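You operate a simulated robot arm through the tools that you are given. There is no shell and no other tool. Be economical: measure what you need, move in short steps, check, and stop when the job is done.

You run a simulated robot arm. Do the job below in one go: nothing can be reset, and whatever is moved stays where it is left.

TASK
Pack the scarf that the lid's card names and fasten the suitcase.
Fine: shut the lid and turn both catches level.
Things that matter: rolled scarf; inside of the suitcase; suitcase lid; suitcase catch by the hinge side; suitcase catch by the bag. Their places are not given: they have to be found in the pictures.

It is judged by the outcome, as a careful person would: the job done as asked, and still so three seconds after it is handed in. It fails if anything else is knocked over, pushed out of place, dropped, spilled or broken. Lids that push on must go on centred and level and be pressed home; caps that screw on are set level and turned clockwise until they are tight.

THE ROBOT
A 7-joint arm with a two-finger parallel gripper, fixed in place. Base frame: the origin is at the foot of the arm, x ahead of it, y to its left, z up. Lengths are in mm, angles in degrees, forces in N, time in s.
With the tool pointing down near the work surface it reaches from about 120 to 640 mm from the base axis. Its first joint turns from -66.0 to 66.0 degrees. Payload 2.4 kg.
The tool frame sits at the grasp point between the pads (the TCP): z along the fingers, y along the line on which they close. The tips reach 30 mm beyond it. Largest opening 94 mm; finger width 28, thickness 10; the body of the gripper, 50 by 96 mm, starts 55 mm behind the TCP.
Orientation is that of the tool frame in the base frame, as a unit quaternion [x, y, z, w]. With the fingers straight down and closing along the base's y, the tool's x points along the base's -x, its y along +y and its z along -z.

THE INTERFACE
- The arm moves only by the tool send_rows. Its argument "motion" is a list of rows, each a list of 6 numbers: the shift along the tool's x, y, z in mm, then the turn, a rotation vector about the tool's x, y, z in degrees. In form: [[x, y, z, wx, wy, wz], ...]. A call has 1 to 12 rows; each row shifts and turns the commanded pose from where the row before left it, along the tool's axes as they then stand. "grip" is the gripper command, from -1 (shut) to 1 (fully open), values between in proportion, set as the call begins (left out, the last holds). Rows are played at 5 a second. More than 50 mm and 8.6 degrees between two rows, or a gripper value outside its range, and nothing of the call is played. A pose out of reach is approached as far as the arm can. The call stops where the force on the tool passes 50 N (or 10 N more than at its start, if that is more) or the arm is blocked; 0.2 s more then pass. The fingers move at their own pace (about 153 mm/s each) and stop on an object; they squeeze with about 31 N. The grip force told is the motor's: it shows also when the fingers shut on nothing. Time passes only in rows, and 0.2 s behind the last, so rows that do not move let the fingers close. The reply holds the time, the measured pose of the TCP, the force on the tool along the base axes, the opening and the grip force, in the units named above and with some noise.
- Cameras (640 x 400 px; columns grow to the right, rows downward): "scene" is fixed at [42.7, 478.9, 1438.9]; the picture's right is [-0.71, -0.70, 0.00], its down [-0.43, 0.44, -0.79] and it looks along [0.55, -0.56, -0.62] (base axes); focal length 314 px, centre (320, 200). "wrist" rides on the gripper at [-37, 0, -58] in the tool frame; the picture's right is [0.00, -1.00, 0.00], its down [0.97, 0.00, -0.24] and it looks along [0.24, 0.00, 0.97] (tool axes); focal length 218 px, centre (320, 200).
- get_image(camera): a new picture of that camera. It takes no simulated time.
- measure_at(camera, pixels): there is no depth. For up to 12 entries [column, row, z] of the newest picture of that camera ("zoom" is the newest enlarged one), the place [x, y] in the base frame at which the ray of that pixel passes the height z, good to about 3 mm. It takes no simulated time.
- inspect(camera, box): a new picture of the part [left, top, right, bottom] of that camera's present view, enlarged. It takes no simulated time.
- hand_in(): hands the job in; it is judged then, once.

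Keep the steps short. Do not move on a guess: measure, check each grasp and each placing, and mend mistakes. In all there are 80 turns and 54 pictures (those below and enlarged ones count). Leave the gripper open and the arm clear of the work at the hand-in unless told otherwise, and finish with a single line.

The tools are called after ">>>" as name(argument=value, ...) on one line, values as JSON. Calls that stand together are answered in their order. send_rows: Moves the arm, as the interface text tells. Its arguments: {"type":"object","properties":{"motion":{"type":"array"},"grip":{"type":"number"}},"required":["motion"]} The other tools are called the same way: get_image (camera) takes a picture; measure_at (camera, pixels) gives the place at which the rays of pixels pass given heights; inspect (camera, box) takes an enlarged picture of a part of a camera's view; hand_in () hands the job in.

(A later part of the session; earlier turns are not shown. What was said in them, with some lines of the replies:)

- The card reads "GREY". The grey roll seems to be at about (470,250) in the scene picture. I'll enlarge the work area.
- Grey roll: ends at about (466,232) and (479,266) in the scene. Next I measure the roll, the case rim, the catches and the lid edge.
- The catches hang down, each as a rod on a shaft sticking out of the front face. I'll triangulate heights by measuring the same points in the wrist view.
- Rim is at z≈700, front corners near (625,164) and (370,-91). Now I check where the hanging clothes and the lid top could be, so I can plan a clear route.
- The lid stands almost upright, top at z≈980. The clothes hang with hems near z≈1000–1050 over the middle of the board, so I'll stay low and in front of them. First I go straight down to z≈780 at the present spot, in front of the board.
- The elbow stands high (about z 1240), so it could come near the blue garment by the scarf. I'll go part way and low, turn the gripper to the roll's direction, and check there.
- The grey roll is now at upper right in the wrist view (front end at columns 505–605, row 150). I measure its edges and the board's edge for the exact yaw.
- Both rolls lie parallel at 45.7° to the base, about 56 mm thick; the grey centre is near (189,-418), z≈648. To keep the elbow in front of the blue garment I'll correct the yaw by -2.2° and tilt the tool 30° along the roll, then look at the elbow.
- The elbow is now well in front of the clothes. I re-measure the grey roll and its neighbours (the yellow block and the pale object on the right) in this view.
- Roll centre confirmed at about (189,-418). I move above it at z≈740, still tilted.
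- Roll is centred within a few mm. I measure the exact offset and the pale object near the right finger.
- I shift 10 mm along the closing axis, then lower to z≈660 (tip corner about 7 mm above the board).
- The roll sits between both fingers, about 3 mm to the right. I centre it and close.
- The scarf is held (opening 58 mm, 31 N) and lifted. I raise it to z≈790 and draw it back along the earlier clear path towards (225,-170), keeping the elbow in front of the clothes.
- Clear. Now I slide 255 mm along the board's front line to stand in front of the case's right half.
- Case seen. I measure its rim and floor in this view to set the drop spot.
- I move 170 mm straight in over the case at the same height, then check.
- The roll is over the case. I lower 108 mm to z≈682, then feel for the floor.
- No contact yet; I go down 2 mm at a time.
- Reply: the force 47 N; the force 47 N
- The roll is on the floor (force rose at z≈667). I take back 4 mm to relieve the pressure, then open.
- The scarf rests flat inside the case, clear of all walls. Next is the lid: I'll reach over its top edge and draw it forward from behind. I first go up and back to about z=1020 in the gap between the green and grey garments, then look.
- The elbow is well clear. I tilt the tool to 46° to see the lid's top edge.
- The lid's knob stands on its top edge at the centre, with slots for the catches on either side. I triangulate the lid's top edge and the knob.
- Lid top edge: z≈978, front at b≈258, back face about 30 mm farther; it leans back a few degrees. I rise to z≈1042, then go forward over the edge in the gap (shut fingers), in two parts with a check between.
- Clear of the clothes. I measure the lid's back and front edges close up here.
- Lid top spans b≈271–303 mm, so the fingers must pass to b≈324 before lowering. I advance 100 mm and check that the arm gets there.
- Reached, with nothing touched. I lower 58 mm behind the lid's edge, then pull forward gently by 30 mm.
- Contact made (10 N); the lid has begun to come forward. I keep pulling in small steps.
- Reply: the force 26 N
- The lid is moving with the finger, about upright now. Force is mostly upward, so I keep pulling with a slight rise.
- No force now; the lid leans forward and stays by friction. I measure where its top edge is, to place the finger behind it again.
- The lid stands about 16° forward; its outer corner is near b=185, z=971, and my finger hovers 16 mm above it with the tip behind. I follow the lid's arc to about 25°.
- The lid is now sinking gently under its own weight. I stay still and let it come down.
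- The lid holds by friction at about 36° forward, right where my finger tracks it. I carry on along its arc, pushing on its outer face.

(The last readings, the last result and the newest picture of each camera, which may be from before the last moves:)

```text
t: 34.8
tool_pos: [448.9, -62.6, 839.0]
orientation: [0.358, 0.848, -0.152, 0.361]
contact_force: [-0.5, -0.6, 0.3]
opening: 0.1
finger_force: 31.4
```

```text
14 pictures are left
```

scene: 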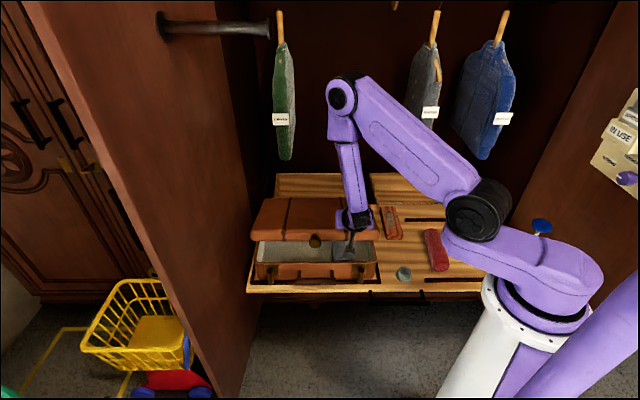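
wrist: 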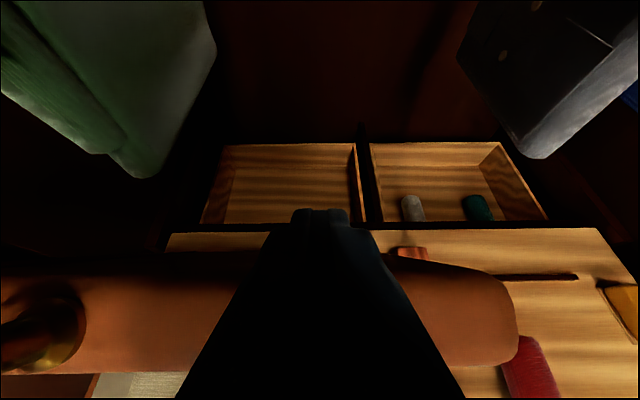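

The lid is following nicely, over half way down. I push it the rest of the way.

>>> send_rows(motion=[[19.6, 0, 8.5, 0, 0, 0], [19.6, 0, 8.5, 0, 0, 0]])

>>> send_rows(motion=[[10.5, 0, 6.9, 0, 0, 0], [10.5, 0, 6.9, 0, 0, 0], [10.5, 0, 6.9, 0, 0, 0]])

>>> inspect(camera="scene", box=[240, 190, 400, 300])

```text
t: 35.4
tool_pos: [437.9, -53.5, 798.3]
orientation: [0.358, 0.848, -0.152, 0.36]
contact_force: [-0.2, -0.6, -0.1]
opening: 0.2
finger_force: 31.1
```

```text
t: 36.2
tool_pos: [435.6, -48.6, 772.9]
orientation: [0.357, 0.844, -0.156, 0.369]
contact_force: [-5.8, 0.6, 17.8]
opening: 0.0
finger_force: 31.1
stopped in row 3: the force on the tool passed its limit (the readings are from after the stop); the commanded pose is now the measured one
```

```text
3.64 times, centred on (320, 245) of scene
```

zoom: 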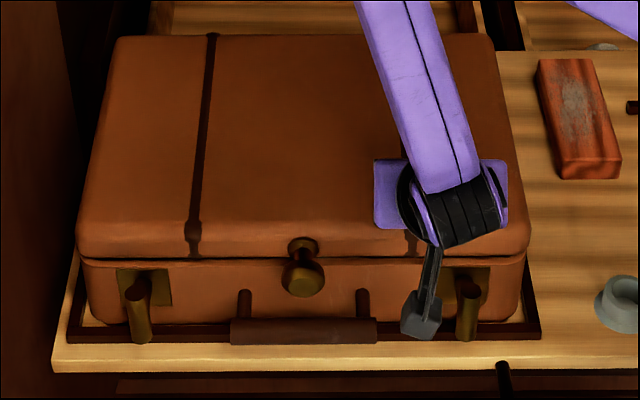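

The lid is shut: its face is level at z≈741, it stopped at the force limit, and the seam is closed. Now the catches: I back off to the front and level the tool so that it points straight at the case front.

>>> send_rows(motion=[[26, 0, -34, 0, 0, 0], [26, 0, -34, 0, 0, 0], [26, 0, -34, 0, 0, 0], [26, 0, -34, 0, 0, 0], [0, 0, 0, 0, -7, 0], [0, 0, 0, 0, -7, 0], [0, 0, 0, 0, -7, 0], [0, 0, 0, 0, -7, 0], [0, 0, 0, 0, -7, 0], [0, 0, 0, 0, -7, 0]])

>>> get_image(camera="wrist")

```text
t: 38.4
tool_pos: [316.9, 72.7, 788.9]
orientation: [0.278, 0.654, -0.274, 0.648]
contact_force: [0.4, -1.0, -0.5]
opening: 0.0
finger_force: 30.7
```

```text
12 pictures are left
```

wrist: 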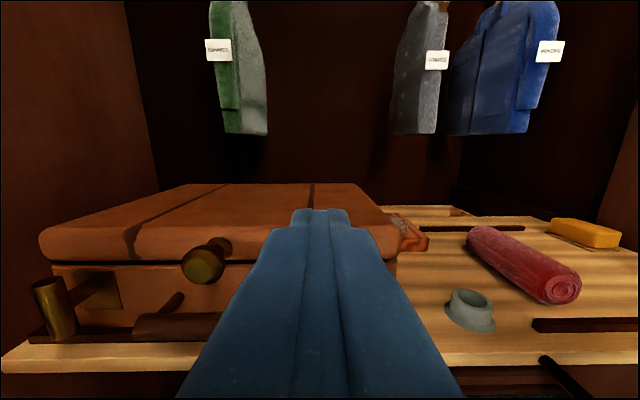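

A clear view of the left catch: rod from (48,285) to (62,338), shaft at about (80,297). I triangulate the rod's ends from both pictures.

>>> measure_at(camera="wrist", pixels=[[48, 286, 690], [48, 286, 675], [48, 286, 660], [62, 334, 650], [62, 334, 635], [62, 334, 620], [105, 288, 670], [105, 288, 660], [5, 345, 620], [72, 300, 675], [72, 300, 665]])

>>> measure_at(camera="scene", pixels=[[269.6, 269.7, 690], [269.6, 269.7, 675], [269.6, 269.7, 660], [270.5, 283, 650], [270.5, 283, 635], [270.5, 283, 620], [360.3, 269.7, 690], [360.3, 269.7, 675], [360.3, 269.7, 660], [360, 282.5, 650], [360, 282.5, 635], [360, 282.5, 620]])

```text
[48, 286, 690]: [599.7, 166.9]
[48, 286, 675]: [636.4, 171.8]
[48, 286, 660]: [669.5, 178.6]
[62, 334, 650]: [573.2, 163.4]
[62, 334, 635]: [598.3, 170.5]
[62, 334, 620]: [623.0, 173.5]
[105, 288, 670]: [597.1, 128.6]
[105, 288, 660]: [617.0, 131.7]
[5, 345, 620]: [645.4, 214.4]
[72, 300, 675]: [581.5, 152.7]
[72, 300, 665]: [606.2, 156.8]
```

```text
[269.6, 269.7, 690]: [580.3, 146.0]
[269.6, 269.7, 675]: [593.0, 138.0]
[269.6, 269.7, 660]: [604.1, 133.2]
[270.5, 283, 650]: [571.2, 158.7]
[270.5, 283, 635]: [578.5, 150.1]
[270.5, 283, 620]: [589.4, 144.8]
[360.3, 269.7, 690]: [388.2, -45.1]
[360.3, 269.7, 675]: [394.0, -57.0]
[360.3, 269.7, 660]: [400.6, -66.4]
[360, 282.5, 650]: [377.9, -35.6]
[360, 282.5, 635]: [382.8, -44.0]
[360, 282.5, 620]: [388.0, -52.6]
```

Rod geometry: both catches are upright rods z≈650–702, about 34 mm out from the case front; the right one is at about (381,-38), the left at (572,160), with the shaft at z≈678. I line up in front of the right catch, gripper half open, and check.

>>> send_rows(motion=[[37, -11, 0, 0, 0, 0], [37, -11, 0, 0, 0, 0], [37, -11, 0, 0, 0, 0]], grip=0.1)

>>> get_image(camera="wrist")

```text
t: 39.2
tool_pos: [300.1, 58.2, 714.2]
orientation: [0.278, 0.656, -0.273, 0.646]
contact_force: [-0.5, -0.9, -0.9]
opening: 51.7
finger_force: 0.1
out of reach, approached as far as the arm can: row 3
```

```text
11 pictures are left
```

wrist: 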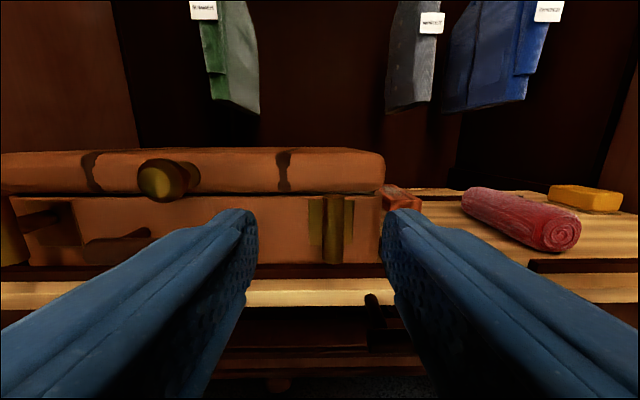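

The last row was out of reach this close to the base. The rod shows at column 338, a bit right of centre. I shift right 12 mm and forward 75 mm, then lower there.

>>> send_rows(motion=[[0, -6, 37, 0, 0, 0], [0, -6, 37, 0, 0, 0], [18, 0, 0, 0, 0, 0], [18, 0, 0, 0, 0, 0]])

>>> get_image(camera="wrist")

```text
t: 40.2
tool_pos: [346.8, -5.9, 688.2]
orientation: [0.278, 0.656, -0.272, 0.646]
contact_force: [-0.4, 0.3, -0.5]
opening: 51.9
finger_force: 0.1
out of reach, approached as far as the arm can: row 4
```

```text
10 pictures are left
```

wrist: 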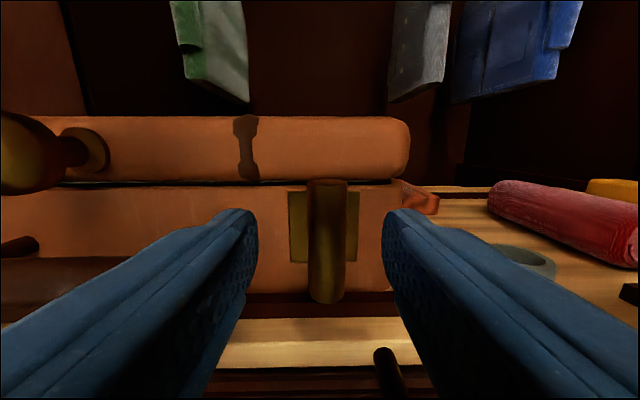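

The rod is centred within 3 mm between the fingers. I go 32 mm forward and then lower 10 mm so the pads straddle the rod around its shaft.

>>> send_rows(motion=[[0, -3, 16, 0, 0, 0], [0, 0, 16, 0, 0, 0], [10, 0, 0, 0, 0, 0]])

```text
t: 41.0
tool_pos: [367.1, -29.6, 689.8]
orientation: [0.278, 0.656, -0.272, 0.647]
contact_force: [0.7, 0.8, -0.7]
opening: 51.4
finger_force: 0.1
out of reach, approached as far as the arm can: row 3
```

Still held at z≈690 by a reach limit with a level tool. I ease the tilt by 15° (tool pointing slightly down), then lower 12 mm.

>>> send_rows(motion=[[0, 0, 0, 0, 7.5, 0], [0, 0, 0, 0, 7.5, 0], [11.6, 0, 3.1, 0, 0, 0], [0, 0, 0, 0, 0, 0]])

>>> get_image(camera="wrist")

```text
t: 42.0
tool_pos: [365.1, -30.4, 676.7]
orientation: [0.311, 0.735, -0.234, 0.555]
contact_force: [0.6, 0.4, 0.2]
opening: 51.5
finger_force: 0.0
```

```text
9 pictures are left
```

wrist: 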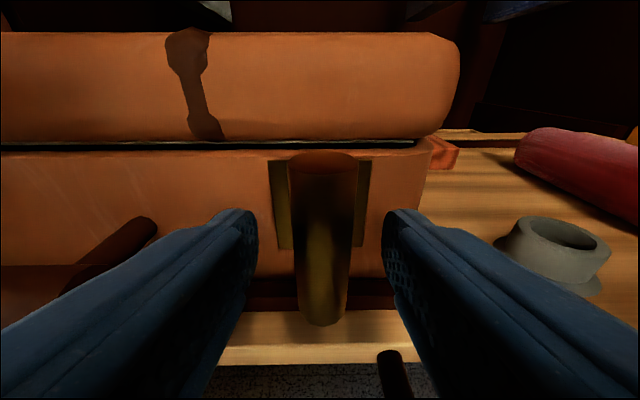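

The pads straddle the rod well and the case face is clear. I close on the rod.

>>> send_rows(motion=[[0, 0, 0, 0, 0, 0], [0, 0, 0, 0, 0, 0], [0, 0, 0, 0, 0, 0]], grip=-1)

>>> send_rows(motion=[[0, 0, 0, -2.1, 0, 7.7], [0, 0, 0, -2.1, 0, 7.7]])

```text
t: 42.8
tool_pos: [365.1, -29.7, 676.8]
orientation: [0.311, 0.735, -0.234, 0.555]
contact_force: [-3.3, -1.1, 0.0]
opening: 21.2
finger_force: 31.5
```

```text
t: 43.4
tool_pos: [366.2, -28.0, 677.1]
orientation: [0.386, 0.694, -0.128, 0.594]
contact_force: [2.1, 1.0, 4.6]
opening: 21.3
finger_force: 31.1
```

Held at 21 mm; the first 16° clockwise went with little force. I continue.

>>> send_rows(motion=[[0, 0, 0, -2.1, 0, 7.7], [0, 0, 0, -2.1, 0, 7.7], [0, 0, 0, -2.1, 0, 7.7], [0, 0, 0, -2.1, 0, 7.7]])

>>> inspect(camera="scene", box=[240, 190, 400, 300])

```text
t: 44.4
tool_pos: [367.3, -27.8, 679.3]
orientation: [0.51, 0.574, 0.088, 0.635]
contact_force: [10.5, 14.3, 26.8]
opening: 21.4
finger_force: 31.2
```

```text
3.64 times, centred on (320, 245) of scene
```

zoom: 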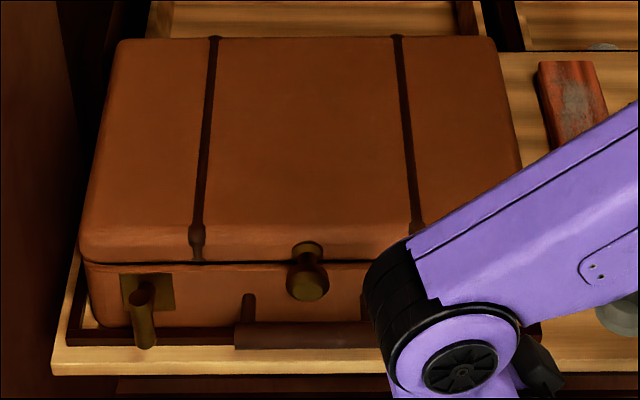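

At 48° the side force is 32 N, pointing across the rod: the shaft lies a little above my grip centre. I relieve by moving 4 mm in that direction and turn on with a matching shift per step.

>>> send_rows(motion=[[0, 4, 0, 0, 0, 0], [0, 0, 0, 0, 0, 0]])

>>> send_rows(motion=[[0, 1.1, 0, -2.1, 0, 7.7], [0, 1.1, 0, -2.1, 0, 7.7]])

```text
t: 45.0
tool_pos: [367.0, -29.2, 678.4]
orientation: [0.514, 0.575, 0.08, 0.631]
contact_force: [-0.9, 3.1, 0.8]
opening: 21.0
finger_force: 30.7
```

```text
t: 45.6
tool_pos: [368.0, -27.2, 681.3]
orientation: [0.562, 0.497, 0.187, 0.634]
contact_force: [-1.6, 0.4, 0.3]
opening: 21.1
finger_force: 30.8
```

Forces are near zero, 64° turned. 26° more.

>>> send_rows(motion=[[0, 1.1, 0, -2.1, 0, 7.7], [0, 1.1, 0, -2.1, 0, 7.7], [0, 1.1, 0, -2.1, 0, 7.7], [0, 0.3, 0, -0.7, 0, 2.4], [0, 0, 0, 0, 0, 0]])

```text
t: 46.8
tool_pos: [370.4, -25.1, 685.1]
orientation: [0.612, 0.373, 0.327, 0.616]
contact_force: [1.9, -0.8, 0.7]
opening: 21.1
finger_force: 31.1
out of reach, approached as far as the arm can: row 3
```

The closing axis is now within about 4° of vertical, so the rod is nearly level. I try the last degrees about the tool's own axis.

>>> send_rows(motion=[[0, 0.4, 0, 0, 0, 4], [0, 0, 0, 0, 0, 0]])

>>> get_image(camera="wrist")

```text
t: 47.4
tool_pos: [370.4, -26.4, 685.2]
orientation: [0.624, 0.351, 0.351, 0.603]
contact_force: [-1.6, 1.2, 0.1]
opening: 20.6
finger_force: 30.8
```

```text
7 pictures are left
```

wrist: 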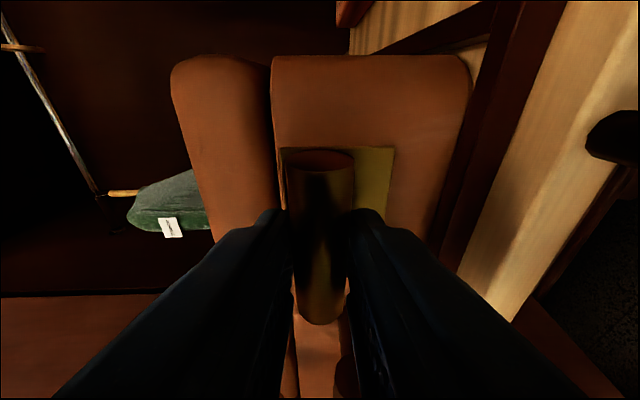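

The rod now lies level, in line with the seam. I open slightly to release it (small gap, to stay off the lid), then back straight out.

>>> send_rows(motion=[[0, 0, 0, 0, 0, 0], [0, 0, 0, 0, 0, 0]], grip=-0.36)

>>> send_rows(motion=[[0, 0, -20, 0, 0, 0], [0, 0, -30, 0, 0, 0], [0, 0, -30, 0, 0, 0]])

>>> send_rows(motion=[[0, 25, 0, 0, 0, 0], [0, 25, 0, 2.1, 0, -7.7], [0, 0, 0, 2.1, 0, -7.7], [0, 0, 0, 2.1, 0, -7.7], [0, 0, 0, 2.1, 0, -7.7], [0, 0, 0, 2.1, 0, -7.7], [0, 0, 0, 2.1, 0, -7.7], [0, 0, 0, 2.1, 0, -7.7], [0, 0, 0, 2.1, 0, -7.7], [0, 0, 0, 2.1, 0, -7.7], [0, 0, 0, 2.1, 0, -7.7], [0, 0, 0, 2.1, 0, -7.7]])

>>> inspect(camera="scene", box=[240, 190, 400, 300])

```text
t: 48.0
tool_pos: [370.2, -24.7, 685.7]
orientation: [0.625, 0.351, 0.35, 0.603]
contact_force: [-0.5, -0.9, 0.4]
opening: 30.0
finger_force: 0.0
```

```text
t: 48.8
tool_pos: [300.3, 13.6, 687.9]
orientation: [0.625, 0.351, 0.349, 0.604]
contact_force: [-0.1, 0.9, -0.1]
opening: 30.0
finger_force: 0.1
```

```text
t: 51.4
tool_pos: [301.7, 13.2, 738.4]
orientation: [0.324, 0.735, -0.218, 0.555]
contact_force: [-0.1, -0.9, -0.6]
opening: 30.0
finger_force: 0.0
```

```text
3.64 times, centred on (320, 245) of scene
```

zoom: 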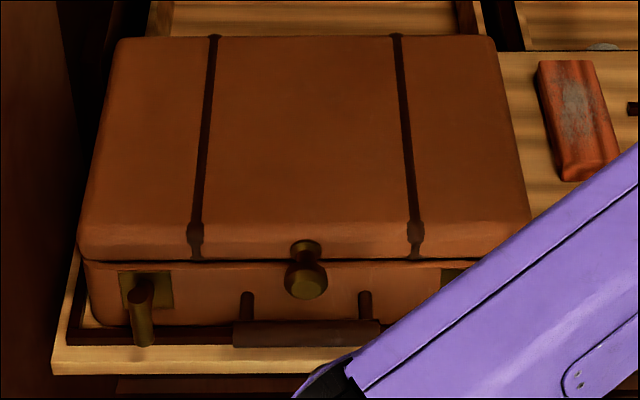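

The right catch is turned and the case stands in place. Next the left catch: I trim the roll by 2° and slide 290 mm left along the front, staying clear of the knob, then look.

>>> send_rows(motion=[[0, 0, 0, 0.6, 0, -2.3], [0, 41.4, 0, 0, 0, 0], [0, 41.4, 0, 0, 0, 0], [0, 41.4, 0, 0, 0, 0], [0, 41.4, 0, 0, 0, 0], [0, 41.4, 0, 0, 0, 0], [0, 41.4, 0, 0, 0, 0], [0, 41.4, 0, 0, 0, 0]], grip=0.1)

>>> get_image(camera="wrist")

```text
t: 53.2
tool_pos: [510.2, 215.8, 736.2]
orientation: [0.311, 0.74, -0.23, 0.55]
contact_force: [0.2, 0.1, -0.1]
opening: 51.9
finger_force: 0.1
```

```text
5 pictures are left
```

wrist: 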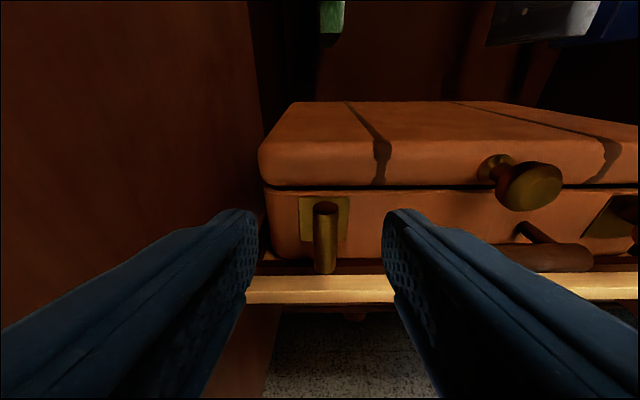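

The left rod is at column 325, nearly centred. The wardrobe side is just left but about 27 mm clear. I lower to z≈684 and move 71 mm forward to straddle the rod.

>>> send_rows(motion=[[25, -3, 7.2, 0, 0, 0], [25, 0, 7.2, 0, 0, 0], [-6.5, 0, 22.7, 0, 0, 0], [-6.5, 0, 22.7, 0, 0, 0], [-6.5, 0, 22.7, 0, 0, 0]])

>>> get_image(camera="wrist")

```text
t: 54.4
tool_pos: [556.1, 163.3, 684.0]
orientation: [0.313, 0.74, -0.231, 0.549]
contact_force: [-0.4, 0.3, -0.5]
opening: 51.6
finger_force: 0.0
```

```text
4 pictures are left
```

wrist: 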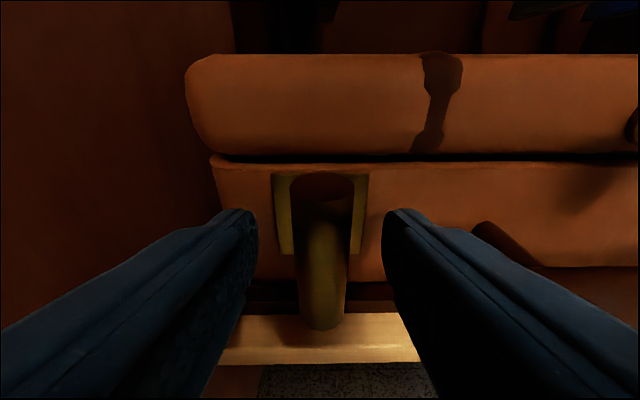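

Well centred. I close on the rod and turn the first 32° clockwise.

>>> send_rows(motion=[[0, 0, 0, 0, 0, 0], [0, 0, 0, 0, 0, 0], [0, 0, 0, 0, 0, 0]], grip=-1)

>>> send_rows(motion=[[0, 0, 0, -2.2, 0, 7.7], [0, 0, 0, -2.2, 0, 7.7], [0, 0, 0, -2.2, 0, 7.7], [0, 0, 0, -2.2, 0, 7.7]])

```text
t: 55.2
tool_pos: [555.6, 162.8, 685.3]
orientation: [0.313, 0.74, -0.23, 0.549]
contact_force: [0.7, -2.5, 0.2]
opening: 20.4
finger_force: 31.0
```

```text
t: 56.2
tool_pos: [556.7, 162.8, 684.2]
orientation: [0.454, 0.647, -0.023, 0.612]
contact_force: [-4.5, -1.3, 1.1]
opening: 36.6
finger_force: 31.2
```

The opening grew to 36.6 mm, so this rod did not turn: it is stopped in that direction. It's likely mirrored, so I turn back and try counter-clockwise.

>>> send_rows(motion=[[0, 0, 0, 2.2, 0, -7.7], [0, 0, 0, 2.2, 0, -7.7], [0, 0, 0, 2.2, 0, -7.7], [0, 0, 0, 2.2, 0, -7.7]])

>>> send_rows(motion=[[0, 0, 0, 2.2, 0, -7.7], [0, 0, 0, 2.2, 0, -7.7], [0, 0, 0, 2.2, 0, -7.7]])

```text
t: 57.2
tool_pos: [556.2, 166.1, 684.7]
orientation: [0.312, 0.74, -0.23, 0.549]
contact_force: [-2.8, 6.8, 0.1]
opening: 17.6
finger_force: 31.1
```

```text
t: 58.0
tool_pos: [553.1, 163.1, 686.7]
orientation: [0.188, 0.774, -0.377, 0.473]
contact_force: [11.3, 9.2, 0.9]
opening: 15.8
finger_force: 31.0
out of reach, approached as far as the arm can: row 3
```

The turn went about 24° counter-clockwise, but the reading of 15.8 mm is odd and a reach limit showed. I look.

>>> get_image(camera="wrist")

```text
3 pictures are left
```

wrist: 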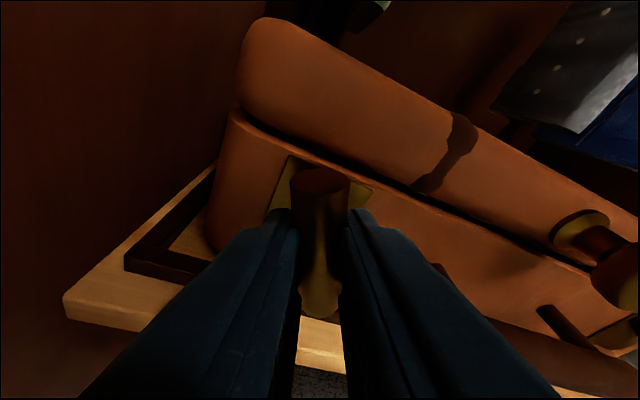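

The rod has in fact turned with the gripper (it stays aligned with the fingers while the plate is tilted 24°), so counter-clockwise is right. I try going on about the tool's own axis.

>>> send_rows(motion=[[0, 0, 0, 0, 0, -8], [0, 0, 0, 0, 0, 0]])

>>> send_rows(motion=[[0, 0, 0, 0, 8, 0], [0, 0, 0, 0, 0, -8], [0, 0, 0, 0, 0, 0]])

```text
t: 58.6
tool_pos: [552.5, 161.8, 688.4]
orientation: [0.134, 0.785, -0.409, 0.445]
contact_force: [11.3, 14.4, 0.3]
opening: 16.3
finger_force: 31.2
```

```text
t: 59.4
tool_pos: [551.8, 163.1, 687.2]
orientation: [0.105, 0.824, -0.425, 0.36]
contact_force: [9.2, 18.7, 0.1]
opening: 16.7
finger_force: 31.0
```

That works: the rod is now 39° over. Side force is 20 N to the left; I give way 2 mm and continue about the case's normal.

>>> send_rows(motion=[[-1.2, 1.5, -0.4, 0, 0, 0], [0, 0, 0, 3.3, 0.8, -7.3], [0, 0, 0, 3.3, 0.8, -7.3], [0, 0, 0, 0, 0, 0]])

```text
t: 60.4
tool_pos: [521.4, 135.6, 688.9]
orientation: [0.031, 0.807, -0.518, 0.28]
contact_force: [-0.3, -0.2, 0.2]
opening: 0.0
finger_force: 30.5
out of reach, approached as far as the arm can: row 2, 3
```

The gripper slipped off the rod at its reach limit (nothing else touched, force is zero), leaving the rod roughly half turned. I retreat outward and up, then turn the tool back to its neutral pose.

>>> send_rows(motion=[[4.75, -13.1, -37.75, 0, 0, 0], [4.75, -13.1, -37.75, 0, 0, 0], [0, 0, 0, -2.17, -1.39, 7.67], [0, 0, 0, -2.17, -1.39, 7.67], [0, 0, 0, -2.17, -1.39, 7.67], [0, 0, 0, -2.17, -1.39, 7.67], [0, 0, 0, -2.17, -1.39, 7.67], [0, 0, 0, -2.17, -1.39, 7.67], [0, 0, 0, -2.17, -1.39, 7.67]])

>>> get_image(camera="wrist")

```text
t: 62.4
tool_pos: [474.4, 190.1, 729.4]
orientation: [0.311, 0.741, -0.223, 0.551]
contact_force: [-0.4, -0.1, 0.0]
opening: 0.0
finger_force: 31.3
```

```text
2 pictures are left
```

wrist: 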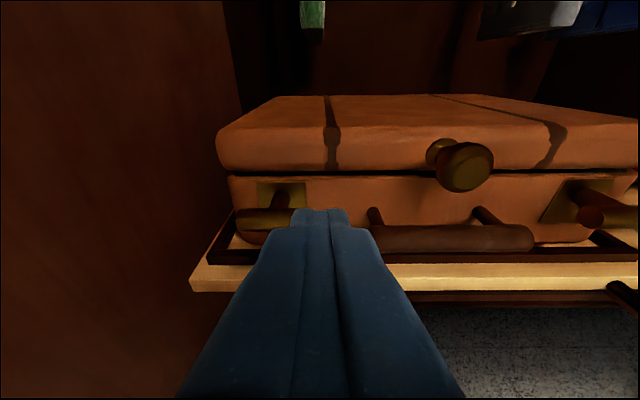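

The left rod now lies level as well (it was swept over as the gripper slipped), and the right one points sideways too. I pull the arm away up and to the right, open the gripper, and then check both catches closely.

>>> send_rows(motion=[[-33, 0, -20, 0, 0, 0], [-40.4, -17.8, -11.6, 0, 0, 0], [-40.4, -17.8, -11.6, 0, 0, 0], [-40.4, -17.8, -11.6, 0, 0, 0], [-40.4, -17.8, -11.6, 0, 0, 0], [-40.4, -17.8, -11.6, 0, 0, 0], [-40.4, -17.8, -11.6, 0, 0, 0], [-40.4, -17.8, -11.6, 0, 0, 0], [-40.4, -17.8, -11.6, 0, 0, 0], [-40.4, -17.8, -11.6, 0, 0, 0]], grip=1)

>>> inspect(camera="scene", box=[245, 220, 390, 300])

```text
t: 64.6
tool_pos: [356.3, 72.8, 1144.0]
orientation: [0.309, 0.742, -0.224, 0.551]
contact_force: [-0.3, 0.5, -0.1]
opening: 93.9
finger_force: 0.0
```

```text
4.41 times, centred on (318, 260) of scene
```

zoom: 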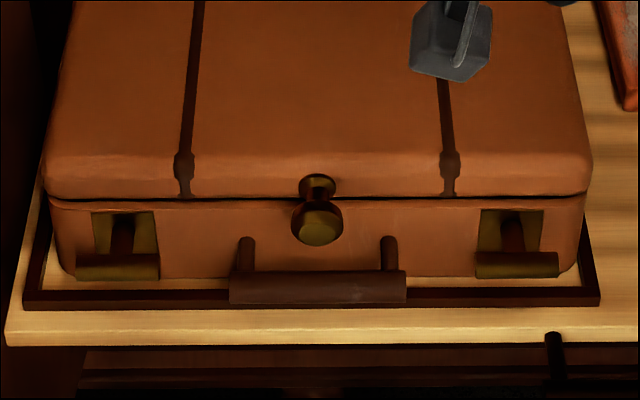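

Both catches lie level on the shut case. A last full view to confirm nothing else was disturbed.

>>> get_image(camera="scene")

```text
0 pictures are left
```

scene: 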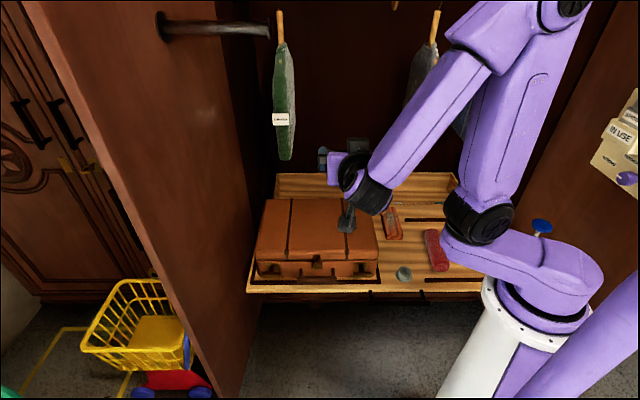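

The lid is shut, both catches are level, the other objects in view are where they were, and the arm is clear with the gripper open. I hand in.

>>> hand_in()

```text
The job is handed in.
```

The grey scarf is packed in the suitcase, the lid is shut, both catches are level, and the job is handed in.
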